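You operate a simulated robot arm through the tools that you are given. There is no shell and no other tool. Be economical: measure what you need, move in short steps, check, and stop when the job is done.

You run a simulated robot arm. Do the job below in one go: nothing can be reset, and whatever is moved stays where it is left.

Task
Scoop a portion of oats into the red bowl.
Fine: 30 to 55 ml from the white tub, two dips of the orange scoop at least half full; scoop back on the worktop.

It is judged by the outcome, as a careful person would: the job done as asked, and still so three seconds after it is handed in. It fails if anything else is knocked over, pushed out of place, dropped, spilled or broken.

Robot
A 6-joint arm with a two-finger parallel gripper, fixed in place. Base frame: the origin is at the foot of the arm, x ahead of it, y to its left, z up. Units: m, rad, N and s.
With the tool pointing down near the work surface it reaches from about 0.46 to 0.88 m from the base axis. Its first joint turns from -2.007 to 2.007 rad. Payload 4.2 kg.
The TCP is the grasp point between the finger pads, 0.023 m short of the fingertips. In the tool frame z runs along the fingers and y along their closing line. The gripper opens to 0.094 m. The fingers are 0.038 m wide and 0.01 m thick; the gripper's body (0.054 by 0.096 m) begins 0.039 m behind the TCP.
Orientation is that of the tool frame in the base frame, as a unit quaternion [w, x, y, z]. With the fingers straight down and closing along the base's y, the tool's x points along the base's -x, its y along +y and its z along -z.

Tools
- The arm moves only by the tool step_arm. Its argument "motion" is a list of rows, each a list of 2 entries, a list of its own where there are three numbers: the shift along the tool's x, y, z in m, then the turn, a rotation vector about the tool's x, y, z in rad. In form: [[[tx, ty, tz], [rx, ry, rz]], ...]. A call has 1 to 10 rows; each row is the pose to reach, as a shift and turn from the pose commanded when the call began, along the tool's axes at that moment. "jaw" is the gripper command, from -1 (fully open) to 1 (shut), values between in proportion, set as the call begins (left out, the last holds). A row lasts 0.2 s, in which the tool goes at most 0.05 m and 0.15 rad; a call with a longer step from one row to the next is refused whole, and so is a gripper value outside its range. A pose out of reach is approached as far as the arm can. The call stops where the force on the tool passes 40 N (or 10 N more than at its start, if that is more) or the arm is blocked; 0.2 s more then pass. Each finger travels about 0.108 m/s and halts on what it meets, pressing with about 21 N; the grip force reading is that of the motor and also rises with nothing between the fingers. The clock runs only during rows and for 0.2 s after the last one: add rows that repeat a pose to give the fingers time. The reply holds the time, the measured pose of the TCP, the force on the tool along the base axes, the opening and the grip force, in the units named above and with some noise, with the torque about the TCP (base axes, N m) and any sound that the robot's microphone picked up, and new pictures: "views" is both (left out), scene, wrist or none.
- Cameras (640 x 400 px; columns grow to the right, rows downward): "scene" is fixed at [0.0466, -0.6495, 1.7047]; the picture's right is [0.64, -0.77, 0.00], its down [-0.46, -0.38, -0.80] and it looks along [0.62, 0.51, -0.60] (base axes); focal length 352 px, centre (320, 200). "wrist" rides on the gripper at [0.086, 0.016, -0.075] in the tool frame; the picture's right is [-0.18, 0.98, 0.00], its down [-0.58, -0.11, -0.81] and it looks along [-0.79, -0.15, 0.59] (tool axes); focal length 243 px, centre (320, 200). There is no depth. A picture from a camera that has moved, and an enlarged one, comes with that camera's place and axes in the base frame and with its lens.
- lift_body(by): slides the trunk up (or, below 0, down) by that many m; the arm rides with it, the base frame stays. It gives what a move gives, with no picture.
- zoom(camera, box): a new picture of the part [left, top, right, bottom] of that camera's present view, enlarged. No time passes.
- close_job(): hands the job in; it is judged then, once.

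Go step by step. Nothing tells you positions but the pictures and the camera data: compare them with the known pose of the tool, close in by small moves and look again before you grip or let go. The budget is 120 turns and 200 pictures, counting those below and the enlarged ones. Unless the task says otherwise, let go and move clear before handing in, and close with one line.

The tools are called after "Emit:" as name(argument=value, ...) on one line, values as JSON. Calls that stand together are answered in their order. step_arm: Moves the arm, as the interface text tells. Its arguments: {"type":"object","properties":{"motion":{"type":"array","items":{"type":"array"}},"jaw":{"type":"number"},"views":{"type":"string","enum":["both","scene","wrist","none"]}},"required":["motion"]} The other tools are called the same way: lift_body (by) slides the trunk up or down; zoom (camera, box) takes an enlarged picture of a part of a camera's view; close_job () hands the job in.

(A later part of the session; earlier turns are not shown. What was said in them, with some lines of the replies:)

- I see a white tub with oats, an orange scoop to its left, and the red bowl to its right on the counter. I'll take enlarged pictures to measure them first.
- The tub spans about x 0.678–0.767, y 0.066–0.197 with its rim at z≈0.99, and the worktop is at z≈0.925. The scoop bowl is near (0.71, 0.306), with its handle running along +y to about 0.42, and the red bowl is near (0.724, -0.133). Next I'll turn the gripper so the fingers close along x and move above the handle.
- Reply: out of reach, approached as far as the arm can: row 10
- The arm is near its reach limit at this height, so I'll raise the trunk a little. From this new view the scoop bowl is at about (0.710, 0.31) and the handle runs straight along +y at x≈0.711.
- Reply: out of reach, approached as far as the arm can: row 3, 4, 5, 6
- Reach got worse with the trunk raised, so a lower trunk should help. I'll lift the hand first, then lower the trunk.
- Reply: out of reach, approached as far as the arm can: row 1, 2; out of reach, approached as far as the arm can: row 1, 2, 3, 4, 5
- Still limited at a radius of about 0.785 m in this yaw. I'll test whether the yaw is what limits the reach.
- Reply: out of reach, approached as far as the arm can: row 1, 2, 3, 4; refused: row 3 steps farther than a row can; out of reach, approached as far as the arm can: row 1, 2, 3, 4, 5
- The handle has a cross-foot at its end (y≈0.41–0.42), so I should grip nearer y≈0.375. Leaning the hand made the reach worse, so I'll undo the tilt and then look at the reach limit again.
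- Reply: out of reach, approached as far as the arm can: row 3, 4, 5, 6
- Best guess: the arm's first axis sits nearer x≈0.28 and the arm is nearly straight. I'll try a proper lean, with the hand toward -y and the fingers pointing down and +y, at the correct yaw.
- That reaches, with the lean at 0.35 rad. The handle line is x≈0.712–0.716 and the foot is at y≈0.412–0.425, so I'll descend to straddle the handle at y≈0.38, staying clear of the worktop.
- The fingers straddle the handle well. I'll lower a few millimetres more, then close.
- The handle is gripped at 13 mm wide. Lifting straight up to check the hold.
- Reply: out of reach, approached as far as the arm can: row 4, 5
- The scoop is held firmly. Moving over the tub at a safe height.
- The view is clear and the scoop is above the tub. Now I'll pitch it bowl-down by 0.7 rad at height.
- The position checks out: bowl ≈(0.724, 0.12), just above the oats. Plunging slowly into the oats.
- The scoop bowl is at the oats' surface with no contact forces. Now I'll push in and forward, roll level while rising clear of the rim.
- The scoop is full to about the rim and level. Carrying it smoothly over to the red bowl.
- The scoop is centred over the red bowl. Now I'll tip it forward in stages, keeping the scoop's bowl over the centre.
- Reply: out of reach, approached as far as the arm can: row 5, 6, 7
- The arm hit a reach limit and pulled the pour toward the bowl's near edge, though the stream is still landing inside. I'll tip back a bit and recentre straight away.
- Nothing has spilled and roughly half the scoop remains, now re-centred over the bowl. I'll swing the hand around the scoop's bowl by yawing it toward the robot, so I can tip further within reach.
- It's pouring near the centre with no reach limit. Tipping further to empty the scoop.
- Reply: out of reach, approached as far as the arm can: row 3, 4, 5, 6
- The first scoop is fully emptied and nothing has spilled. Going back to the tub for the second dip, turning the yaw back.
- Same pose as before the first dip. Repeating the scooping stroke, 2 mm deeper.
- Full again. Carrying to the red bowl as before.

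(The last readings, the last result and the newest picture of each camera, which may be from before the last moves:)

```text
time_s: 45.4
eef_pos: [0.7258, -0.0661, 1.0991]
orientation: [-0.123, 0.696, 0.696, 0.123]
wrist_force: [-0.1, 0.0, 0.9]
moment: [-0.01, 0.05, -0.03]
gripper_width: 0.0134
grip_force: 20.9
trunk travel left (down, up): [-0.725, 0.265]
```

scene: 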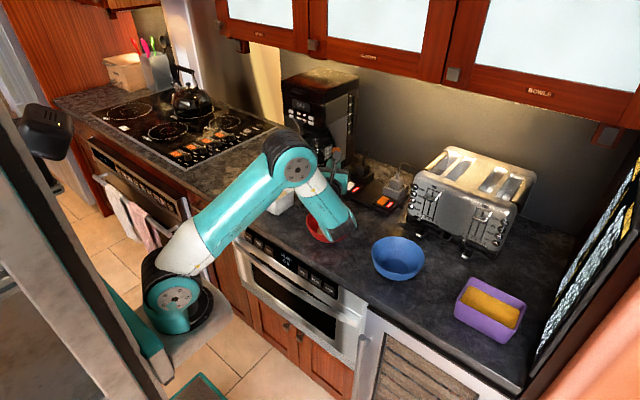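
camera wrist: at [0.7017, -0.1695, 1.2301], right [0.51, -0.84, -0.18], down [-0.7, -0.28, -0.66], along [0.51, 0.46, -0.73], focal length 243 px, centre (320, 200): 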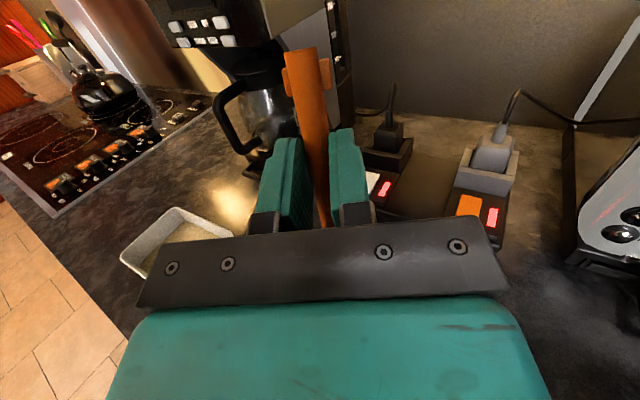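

Emit:
step_arm(motion=[[[-0.0008, 0.0103, -0.0003], [-0.0514, 0, 0.1408]], [[-0.0029, 0.0204, -0.0011], [-0.1028, 0, 0.2816]], [[-0.0065, 0.03, -0.0024], [-0.1542, 0, 0.4224]], [[-0.0114, 0.039, -0.0042], [-0.2056, 0, 0.5632]], [[-0.0174, 0.047, -0.0063], [-0.257, 0, 0.704]], [[-0.0245, 0.054, -0.009], [-0.3084, 0, 0.8448]], [[-0.0326, 0.0599, -0.0119], [-0.3598, 0, 0.9856]]], views="none")

Emit:
zoom(camera="scene", box=[250, 140, 380, 260])

```text
time_s: 47.0
eef_pos: [0.7854, -0.1, 1.0985]
orientation: [-0.045, 0.952, 0.253, 0.168]
wrist_force: [0.4, -0.2, -0.4]
moment: [0.03, 0.0, 0.01]
gripper_width: 0.0131
grip_force: 20.6
trunk travel left (down, up): [-0.725, 0.265]
```

```text
3.33 times, centred on (315, 200) of scene
camera zoom: at [0.0466, -0.6495, 1.7047], right [0.64, -0.77, 0.0], down [-0.46, -0.38, -0.8], along [0.62, 0.51, -0.6], focal length 1172 px, centre (337, 200)
```

zoom: 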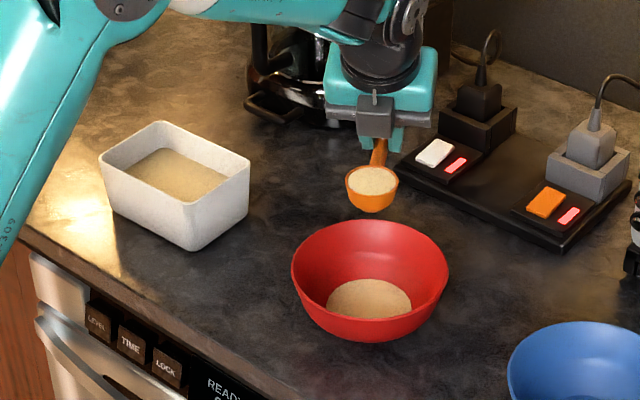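

Centred over the bowl; starting to tip.

Emit:
step_arm(motion=[[[0.0015, 0, -0.005], [0, 0.148, 0]], [[0.0016, 0, -0.0101], [0, 0.297, 0]], [[0.0, 0, -0.0151], [0, 0.446, 0]], [[-0.0032, 0, -0.0199], [0, 0.595, 0]], [[-0.0077, 0, -0.024], [0, 0.744, 0]], [[-0.0134, 0, -0.0268], [0, 0.89, 0]], [[-0.0134, 0, -0.0268], [0, 0.89, 0]]], views="none")

Emit:
zoom(camera="scene", box=[250, 140, 380, 260])

```text
time_s: 48.6
eef_pos: [0.7656, -0.1106, 1.1182]
orientation: [-0.15, 0.786, 0.209, 0.562]
wrist_force: [0.1, -0.3, -0.4]
moment: [-0.01, -0.01, -0.04]
gripper_width: 0.0131
grip_force: 21.3
trunk travel left (down, up): [-0.725, 0.265]
```

```text
3.33 times, centred on (315, 200) of scene
camera zoom: at [0.0466, -0.6495, 1.7047], right [0.64, -0.77, 0.0], down [-0.46, -0.38, -0.8], along [0.62, 0.51, -0.6], focal length 1172 px, centre (337, 200)
```

zoom: 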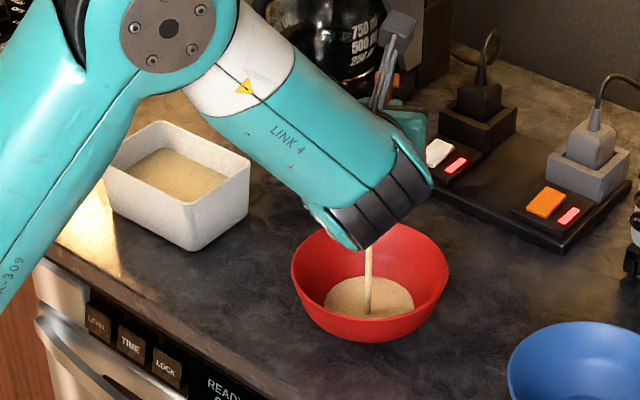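

Emit:
step_arm(motion=[[[0.005, 0, -0.0115], [0, 0.15, 0]], [[0.008, 0, -0.023], [0, 0.3, 0]], [[0.009, 0, -0.0335], [0, 0.43, 0]], [[0.009, 0, -0.0335], [0, 0.43, 0]], [[0.009, 0, -0.0335], [0, 0.43, 0]], [[0.009, 0, -0.0335], [0, 0.43, 0]], [[0.009, 0, -0.0335], [0, 0.43, 0]]], views="none")

Emit:
step_arm(motion=[[[-0.0025, 0, 0.0048], [0, -0.148, 0]], [[-0.0066, 0, 0.0093], [0, -0.297, 0]], [[-0.0122, 0, 0.0128], [0, -0.446, 0]], [[-0.0189, 0, 0.0151], [0, -0.595, 0]], [[-0.0264, 0, 0.0168], [0, -0.744, 0]], [[-0.0342, 0, 0.0168], [0, -0.89, 0]]], views="none")

Emit:
zoom(camera="scene", box=[250, 140, 380, 260])

```text
time_s: 50.2
eef_pos: [0.7605, -0.123, 1.1518]
orientation: [-0.191, 0.652, 0.174, 0.713]
wrist_force: [-0.2, -1.0, -0.2]
moment: [0.0, -0.03, 0.01]
gripper_width: 0.0129
grip_force: 21.2
out of reach, approached as far as the arm can: row 3, 4, 5, 6, 7
trunk travel left (down, up): [-0.725, 0.265]
```

```text
time_s: 51.6
eef_pos: [0.7774, -0.1134, 1.1197]
orientation: [-0.099, 0.894, 0.238, 0.367]
wrist_force: [0.8, 0.4, -0.8]
moment: [-0.02, -0.01, -0.01]
gripper_width: 0.0126
grip_force: 21.3
trunk travel left (down, up): [-0.725, 0.265]
```

```text
3.33 times, centred on (315, 200) of scene
camera zoom: at [0.0466, -0.6495, 1.7047], right [0.64, -0.77, 0.0], down [-0.46, -0.38, -0.8], along [0.62, 0.51, -0.6], focal length 1172 px, centre (337, 200)
```

zoom: 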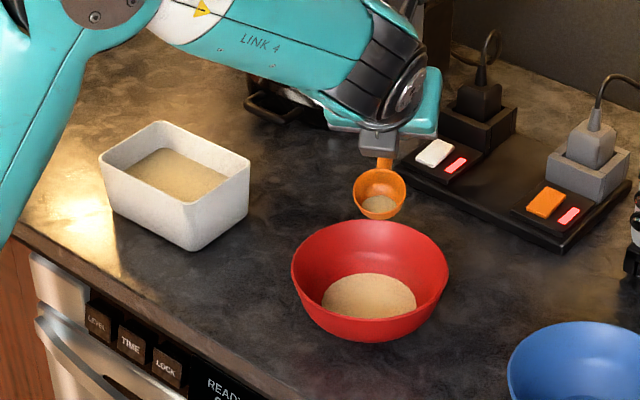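

A little is left in the scoop, so I'll tip it again over the bowl and hold it there longer.

Emit:
step_arm(motion=[[[0.0086, 0, -0.0031], [0, 0.148, 0]], [[0.0086, 0, -0.0136], [0, 0.297, 0]], [[0.0072, 0, -0.0238], [0, 0.446, 0]], [[0.0043, 0, -0.0338], [0, 0.595, 0]], [[-0.0001, 0, -0.0433], [0, 0.744, 0]], [[-0.006, 0, -0.0518], [0, 0.89, 0]], [[-0.006, 0, -0.0518], [0, 0.89, 0]], [[-0.006, 0, -0.0518], [0, 0.89, 0]], [[-0.006, 0, -0.0518], [0, 0.89, 0]], [[-0.006, 0, -0.0518], [0, 0.89, 0]]], views="none")

Emit:
step_arm(motion=[[[0, 0, 0], [0, 0, 0]], [[0, 0, 0], [0, 0.0, 0]], [[0, 0, 0], [0, 0, 0]], [[0, 0, 0], [0, 0, 0]], [[0, 0, 0], [0, 0, 0]]], views="none")

Emit:
step_arm(motion=[[[-0.0025, 0, 0.0048], [0, -0.148, 0]], [[-0.0066, 0, 0.0093], [0, -0.297, 0]], [[-0.0122, 0, 0.0128], [0, -0.446, 0]], [[-0.0189, 0, 0.0151], [0, -0.595, 0]], [[-0.0264, 0, 0.0168], [0, -0.744, 0]], [[-0.0342, 0, 0.0168], [0, -0.89, 0]]], views="none")

Emit:
zoom(camera="scene", box=[250, 140, 380, 260])

```text
time_s: 53.8
eef_pos: [0.7559, -0.1314, 1.163]
orientation: [-0.19, 0.652, 0.173, 0.714]
wrist_force: [-0.3, 0.0, -0.6]
moment: [0.01, 0.0, -0.02]
gripper_width: 0.0127
grip_force: 20.9
out of reach, approached as far as the arm can: row 6, 7, 8, 9, 10
trunk travel left (down, up): [-0.725, 0.265]
```

```text
time_s: 55.0
eef_pos: [0.7559, -0.1309, 1.1623]
orientation: [-0.191, 0.651, 0.174, 0.714]
wrist_force: [-1.1, -0.5, -0.5]
moment: [-0.01, -0.01, 0.02]
gripper_width: 0.0128
grip_force: 20.8
trunk travel left (down, up): [-0.725, 0.265]
```

```text
time_s: 56.4
eef_pos: [0.7718, -0.1229, 1.1298]
orientation: [-0.098, 0.894, 0.238, 0.367]
wrist_force: [-0.5, 0.4, -0.2]
moment: [0.01, 0.01, -0.01]
gripper_width: 0.0127
grip_force: 21.1
trunk travel left (down, up): [-0.725, 0.265]
```

```text
3.33 times, centred on (315, 200) of scene
camera zoom: at [0.0466, -0.6495, 1.7047], right [0.64, -0.77, 0.0], down [-0.46, -0.38, -0.8], along [0.62, 0.51, -0.6], focal length 1172 px, centre (337, 200)
```

zoom: 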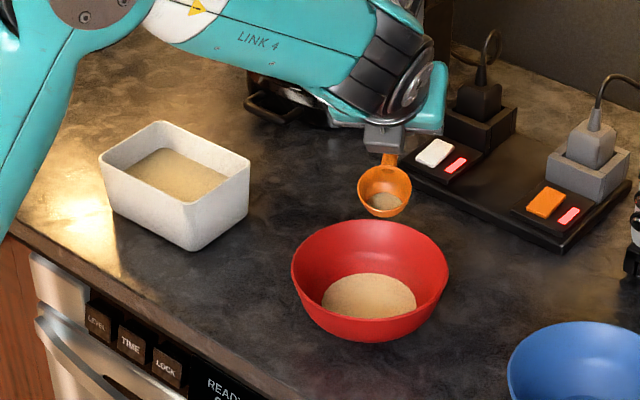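

A small patch remains. I'll yaw a bit more so the tool points straight outward, which should allow a steeper tip.

Emit:
step_arm(motion=[[[0.0016, 0.0036, 0.0016], [-0.079, 0, 0.08]], [[0.0032, 0.0072, 0.0032], [-0.158, 0, 0.16]], [[0.0047, 0.0108, 0.0048], [-0.237, 0, 0.24]], [[0.0063, 0.0144, 0.0064], [-0.316, 0, 0.32]]], views="none")

Emit:
step_arm(motion=[[[0.0086, 0, -0.0031], [0, 0.148, 0]], [[0.0086, 0, -0.0136], [0, 0.297, 0]], [[0.0072, 0, -0.0238], [0, 0.446, 0]], [[0.0043, 0, -0.0338], [0, 0.595, 0]], [[-0.0001, 0, -0.0433], [0, 0.744, 0]], [[-0.006, 0, -0.0518], [0, 0.89, 0]], [[-0.01, 0, -0.056], [0, 1.03, 0]], [[-0.01, 0, -0.056], [0, 1.03, 0]], [[-0.01, 0, -0.056], [0, 1.03, 0]]], views="none")

Emit:
zoom(camera="scene", box=[220, 110, 400, 270])

```text
time_s: 57.4
eef_pos: [0.7878, -0.1314, 1.1302]
orientation: [-0.013, 0.924, 0.036, 0.381]
wrist_force: [1.1, 0.5, -0.6]
moment: [-0.01, 0.0, -0.01]
gripper_width: 0.0126
grip_force: 21.0
trunk travel left (down, up): [-0.725, 0.265]
```

```text
time_s: 59.4
eef_pos: [0.7724, -0.1331, 1.1889]
orientation: [-0.029, 0.618, 0.022, 0.785]
wrist_force: [0.4, -0.3, -0.2]
moment: [-0.01, 0.0, 0.0]
gripper_width: 0.0127
grip_force: 20.8
out of reach, approached as far as the arm can: row 7, 8, 9
trunk travel left (down, up): [-0.725, 0.265]
```

```text
2.50 times, centred on (310, 190) of scene
camera zoom: at [0.0466, -0.6495, 1.7047], right [0.64, -0.77, 0.0], down [-0.46, -0.38, -0.8], along [0.62, 0.51, -0.6], focal length 879 px, centre (345, 225)
```

zoom: 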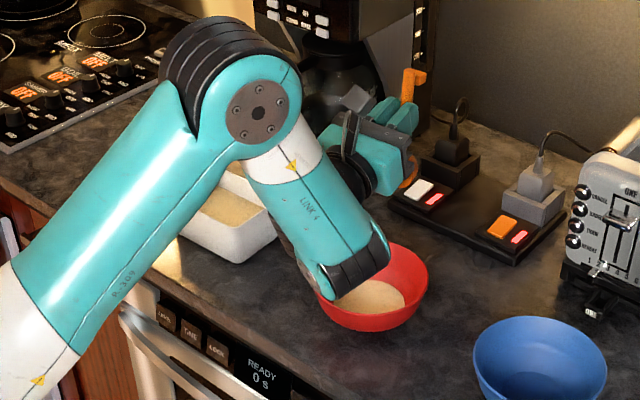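

Emit:
step_arm(motion=[[[-0.0018, 0, 0.0037], [0, -0.145, 0]], [[-0.0049, 0, 0.0067], [0, -0.29, 0]], [[-0.0095, 0, 0.009], [0, -0.435, 0]], [[-0.0152, 0, 0.0102], [0, -0.58, 0]], [[-0.0219, 0, 0.0103], [0, -0.725, 0]], [[-0.0296, 0, 0.0091], [0, -0.87, 0]], [[-0.0351, 0, 0.0057], [0, -1.015, 0]]], views="none")

Emit:
zoom(camera="scene", box=[250, 140, 380, 260])

```text
time_s: 61.0
eef_pos: [0.7846, -0.1342, 1.1552]
orientation: [-0.014, 0.921, 0.037, 0.388]
wrist_force: [-1.2, 0.3, -1.0]
moment: [-0.01, -0.02, 0.01]
gripper_width: 0.0129
grip_force: 21.3
out of reach, approached as far as the arm can: row 7
trunk travel left (down, up): [-0.725, 0.265]
```

```text
3.33 times, centred on (315, 200) of scene
camera zoom: at [0.0466, -0.6495, 1.7047], right [0.64, -0.77, 0.0], down [-0.46, -0.38, -0.8], along [0.62, 0.51, -0.6], focal length 1172 px, centre (337, 200)
```

zoom: 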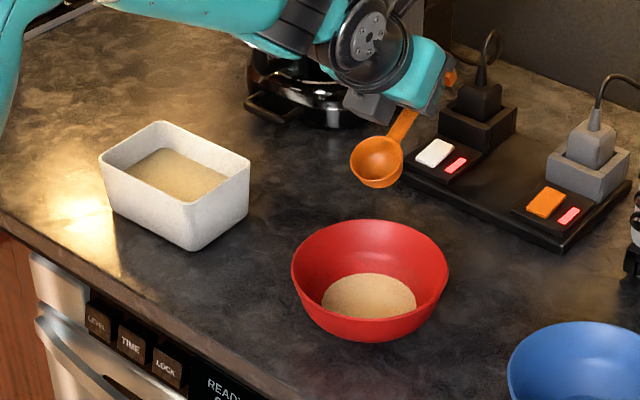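

The scoop is empty, the oats are in the red bowl and the counter is clean. Taking the scoop back toward its original spot.

Emit:
step_arm(motion=[[[-0.0064, -0.024, -0.003], [0.1067, 0, -0.1043]], [[-0.0128, -0.048, -0.006], [0.2134, 0, -0.2086]], [[-0.0193, -0.072, -0.0089], [0.32, 0, -0.3129]], [[-0.0257, -0.096, -0.0119], [0.4267, 0, -0.4172]], [[-0.0321, -0.12, -0.0149], [0.5334, 0, -0.5215]], [[-0.0385, -0.144, -0.0179], [0.6401, 0, -0.6257]], [[-0.0449, -0.168, -0.0209], [0.7468, 0, -0.73]], [[-0.0514, -0.192, -0.0238], [0.8534, 0, -0.8343]], [[-0.0578, -0.216, -0.0268], [0.9601, 0, -0.9386]], [[-0.0642, -0.24, -0.0298], [1.0668, 0, -1.0429]]], views="none")

```text
time_s: 63.2
eef_pos: [0.6988, 0.1003, 1.1309]
orientation: [-0.274, 0.653, 0.65, 0.275]
wrist_force: [0.0, 0.0, -0.3]
moment: [-0.02, -0.01, -0.02]
gripper_width: 0.0128
grip_force: 20.7
trunk travel left (down, up): [-0.725, 0.265]
```

Emit:
step_arm(motion=[[[0.0208, 0.001, 0.0356], [0, -0.056, 0]], [[0.0416, 0.002, 0.0712], [0, -0.112, 0]], [[0.0624, 0.004, 0.1068], [0, -0.168, 0]], [[0.0868, 0.006, 0.1389], [0, -0.224, 0]], [[0.1112, 0.008, 0.171], [0, -0.28, 0]], [[0.1285, 0.01, 0.203], [0, -0.336, 0]], [[0.1353, 0.01, 0.2313], [0, -0.392, 0]], [[0.128, 0.01, 0.2454], [0, -0.448, 0]], [[0.128, 0.01, 0.2454], [0, -0.448, 0]]], views="none")

Emit:
zoom(camera="scene", box=[190, 110, 290, 210])

Emit:
zoom(camera="wrist", box=[160, 0, 480, 240])

```text
time_s: 65.2
eef_pos: [0.7134, 0.3652, 1.0495]
orientation: [-0.123, 0.699, 0.694, 0.122]
wrist_force: [0.1, 0.3, -0.5]
moment: [0.03, 0.02, 0.02]
gripper_width: 0.0127
grip_force: 21.0
trunk travel left (down, up): [-0.725, 0.265]
```

```text
4.00 times, centred on (240, 160) of scene
camera zoom: at [0.0466, -0.6495, 1.7047], right [0.64, -0.77, 0.0], down [-0.46, -0.38, -0.8], along [0.62, 0.51, -0.6], focal length 1407 px, centre (640, 360)
```

zoom: 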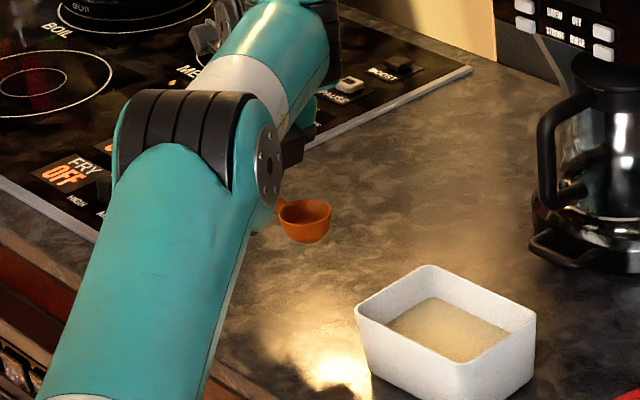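

```text
1.67 times, centred on (320, 120) of wrist
camera zoom: at [0.7291, 0.4209, 1.1486], right [0.98, -0.18, -0.06], down [-0.11, -0.82, 0.56], along [-0.15, -0.54, -0.83], focal length 404 px, centre (320, 333)
```

zoom: 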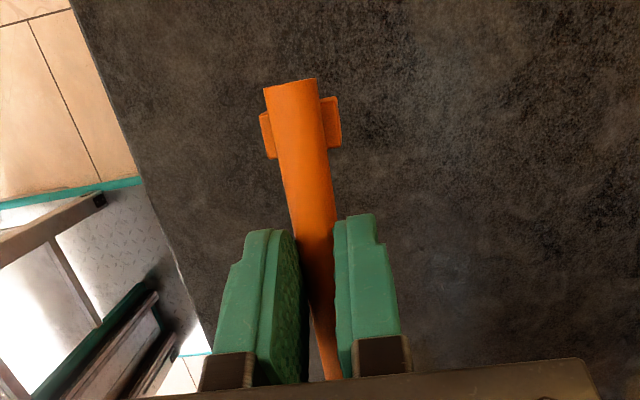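

Emit:
step_arm(motion=[[[-0.0103, 0, 0.0282], [0, 0, 0]], [[-0.0206, 0, 0.0563], [0, 0, 0]], [[-0.0274, 0, 0.0751], [0, 0, 0]], [[-0.0302, 0, 0.0826], [0, 0, 0]], [[-0.0315, 0, 0.0863], [0, 0, 0]], [[-0.0318, 0, 0.087], [0, 0, 0]]], views="wrist")

Emit:
zoom(camera="scene", box=[200, 140, 280, 220])

```text
time_s: 66.6
eef_pos: [0.7143, 0.3655, 0.9588]
orientation: [-0.122, 0.698, 0.694, 0.126]
wrist_force: [-0.6, -1.4, 16.1]
moment: [0.06, -0.01, 0.02]
gripper_width: 0.0129
grip_force: 20.8
trunk travel left (down, up): [-0.725, 0.265]
camera wrist: at [0.7284, 0.4211, 1.0586], right [0.98, -0.18, -0.06], down [-0.12, -0.82, 0.56], along [-0.15, -0.54, -0.83], focal length 243 px, centre (320, 200)
```

wrist: 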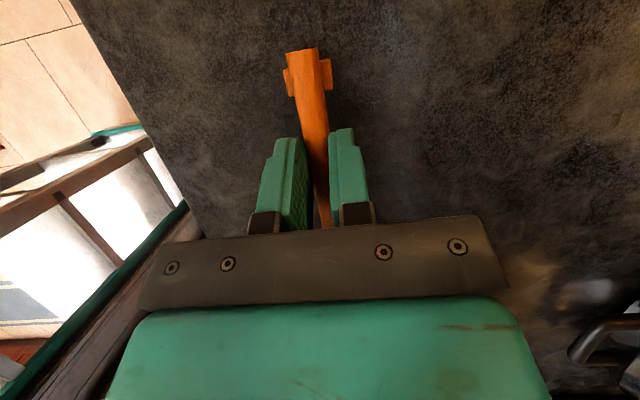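

```text
5.00 times, centred on (240, 180) of scene
camera zoom: at [0.0466, -0.6495, 1.7047], right [0.64, -0.77, 0.0], down [-0.46, -0.38, -0.8], along [0.62, 0.51, -0.6], focal length 1759 px, centre (720, 300)
```

zoom: 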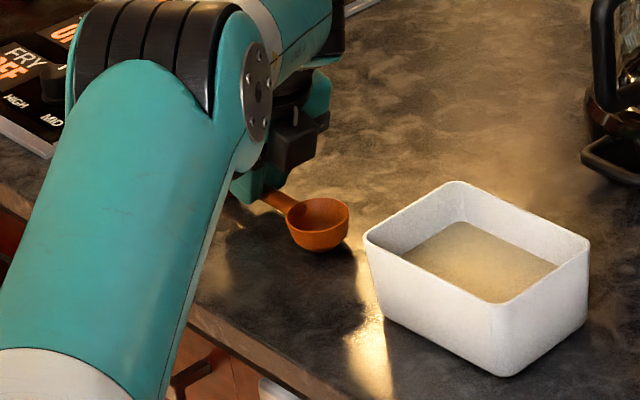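

The scoop rests on the worktop, with a 16 N contact force. I'll ease off slightly and release.

Emit:
step_arm(motion=[[[0.0006, 0, -0.0016], [0, 0, 0]], [[0.0006, 0, -0.0016], [0, 0, 0]]], views="none")

Emit:
step_arm(motion=[[[0, 0, 0], [0, 0, 0]], [[0, 0, 0], [0, 0, 0]], [[0, 0, 0], [0, 0, 0]]], jaw=-0.2, views="wrist")

```text
time_s: 67.2
eef_pos: [0.7141, 0.3645, 0.959]
orientation: [-0.123, 0.699, 0.694, 0.124]
wrist_force: [3.3, 2.5, 8.2]
moment: [0.55, -0.14, -0.13]
gripper_width: 0.0128
grip_force: 21.5
trunk travel left (down, up): [-0.725, 0.265]
```

```text
time_s: 68.0
eef_pos: [0.7122, 0.3655, 0.9599]
orientation: [-0.123, 0.699, 0.694, 0.123]
wrist_force: [0.5, -0.3, 0.1]
moment: [0.0, -0.01, 0.0]
gripper_width: 0.0564
grip_force: 0.0
trunk travel left (down, up): [-0.725, 0.265]
camera wrist: at [0.7285, 0.4211, 1.0576], right [0.98, -0.18, -0.06], down [-0.11, -0.82, 0.56], along [-0.15, -0.54, -0.83], focal length 243 px, centre (320, 200)
```

wrist: 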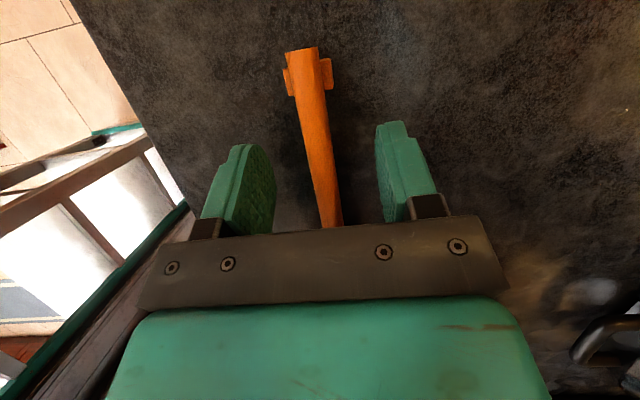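

Released cleanly. Lifting straight up and then backing away.

Emit:
step_arm(motion=[[[0.0069, 0, -0.0188], [0, 0, 0]], [[0.0206, 0, -0.0563], [0, 0, 0]], [[0.03, 0, -0.094], [0, 0, 0]], [[0.035, -0.02, -0.13], [0, 0, 0]], [[0.035, -0.06, -0.15], [0, 0, 0]], [[0.035, -0.1, -0.16], [0, 0, 0]], [[0.035, -0.14, -0.16], [0, 0, 0]], [[0.035, -0.18, -0.16], [0, 0, 0]], [[0.035, -0.18, -0.16], [0, 0, 0]]])

Emit:
zoom(camera="scene", box=[180, 130, 380, 260])

```text
time_s: 70.0
eef_pos: [0.5327, 0.3444, 1.1223]
orientation: [-0.123, 0.698, 0.694, 0.122]
wrist_force: [0.1, 0.0, 0.1]
moment: [-0.01, 0.02, -0.02]
gripper_width: 0.0566
grip_force: 0.0
trunk travel left (down, up): [-0.725, 0.265]
camera wrist: at [0.5479, 0.3994, 1.2196], right [0.98, -0.18, -0.06], down [-0.11, -0.82, 0.56], along [-0.15, -0.54, -0.83], focal length 243 px, centre (320, 200)
```

scene: 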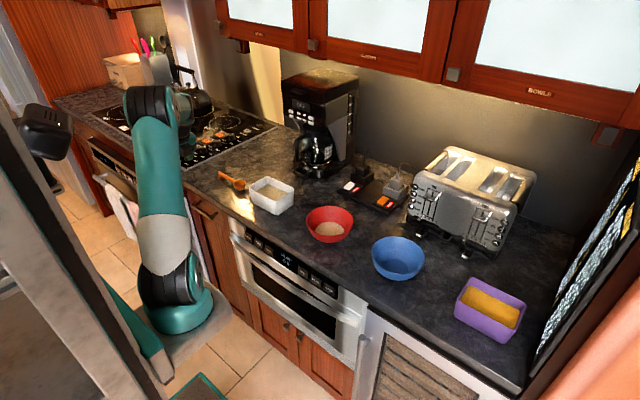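
wrist: 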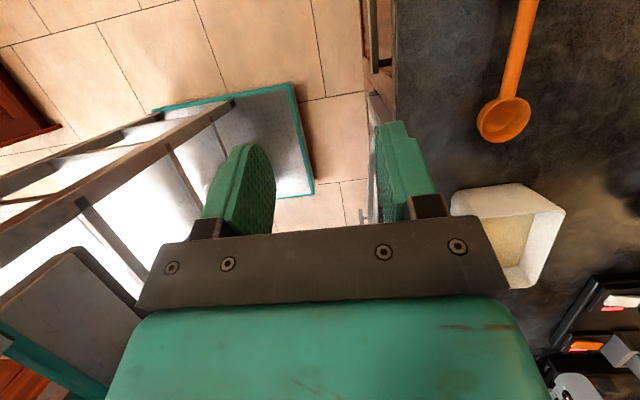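

```text
3.08 times, centred on (280, 195) of scene
camera zoom: at [0.0466, -0.6495, 1.7047], right [0.64, -0.77, 0.0], down [-0.46, -0.38, -0.8], along [0.62, 0.51, -0.6], focal length 1082 px, centre (443, 215)
```

zoom: 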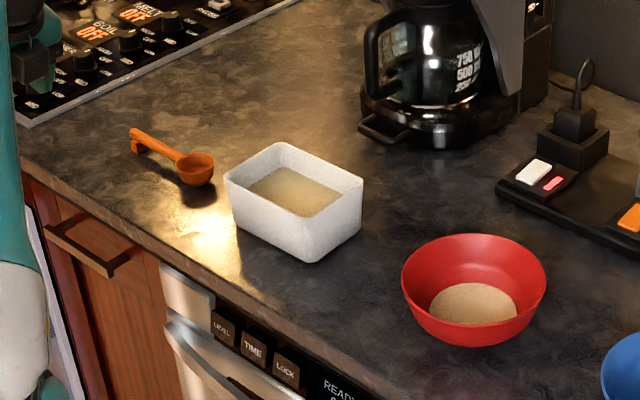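

The scoop rests level on the worktop, the oats are in the red bowl, and I see no spills and nothing out of place. Handing in.

Emit:
close_job()

```text
The job is handed in.
```

I tipped two full scoops of oats into the red bowl, about 45 ml by eye, and put the empty orange scoop back on the worktop; I saw no spills and nothing else was moved.
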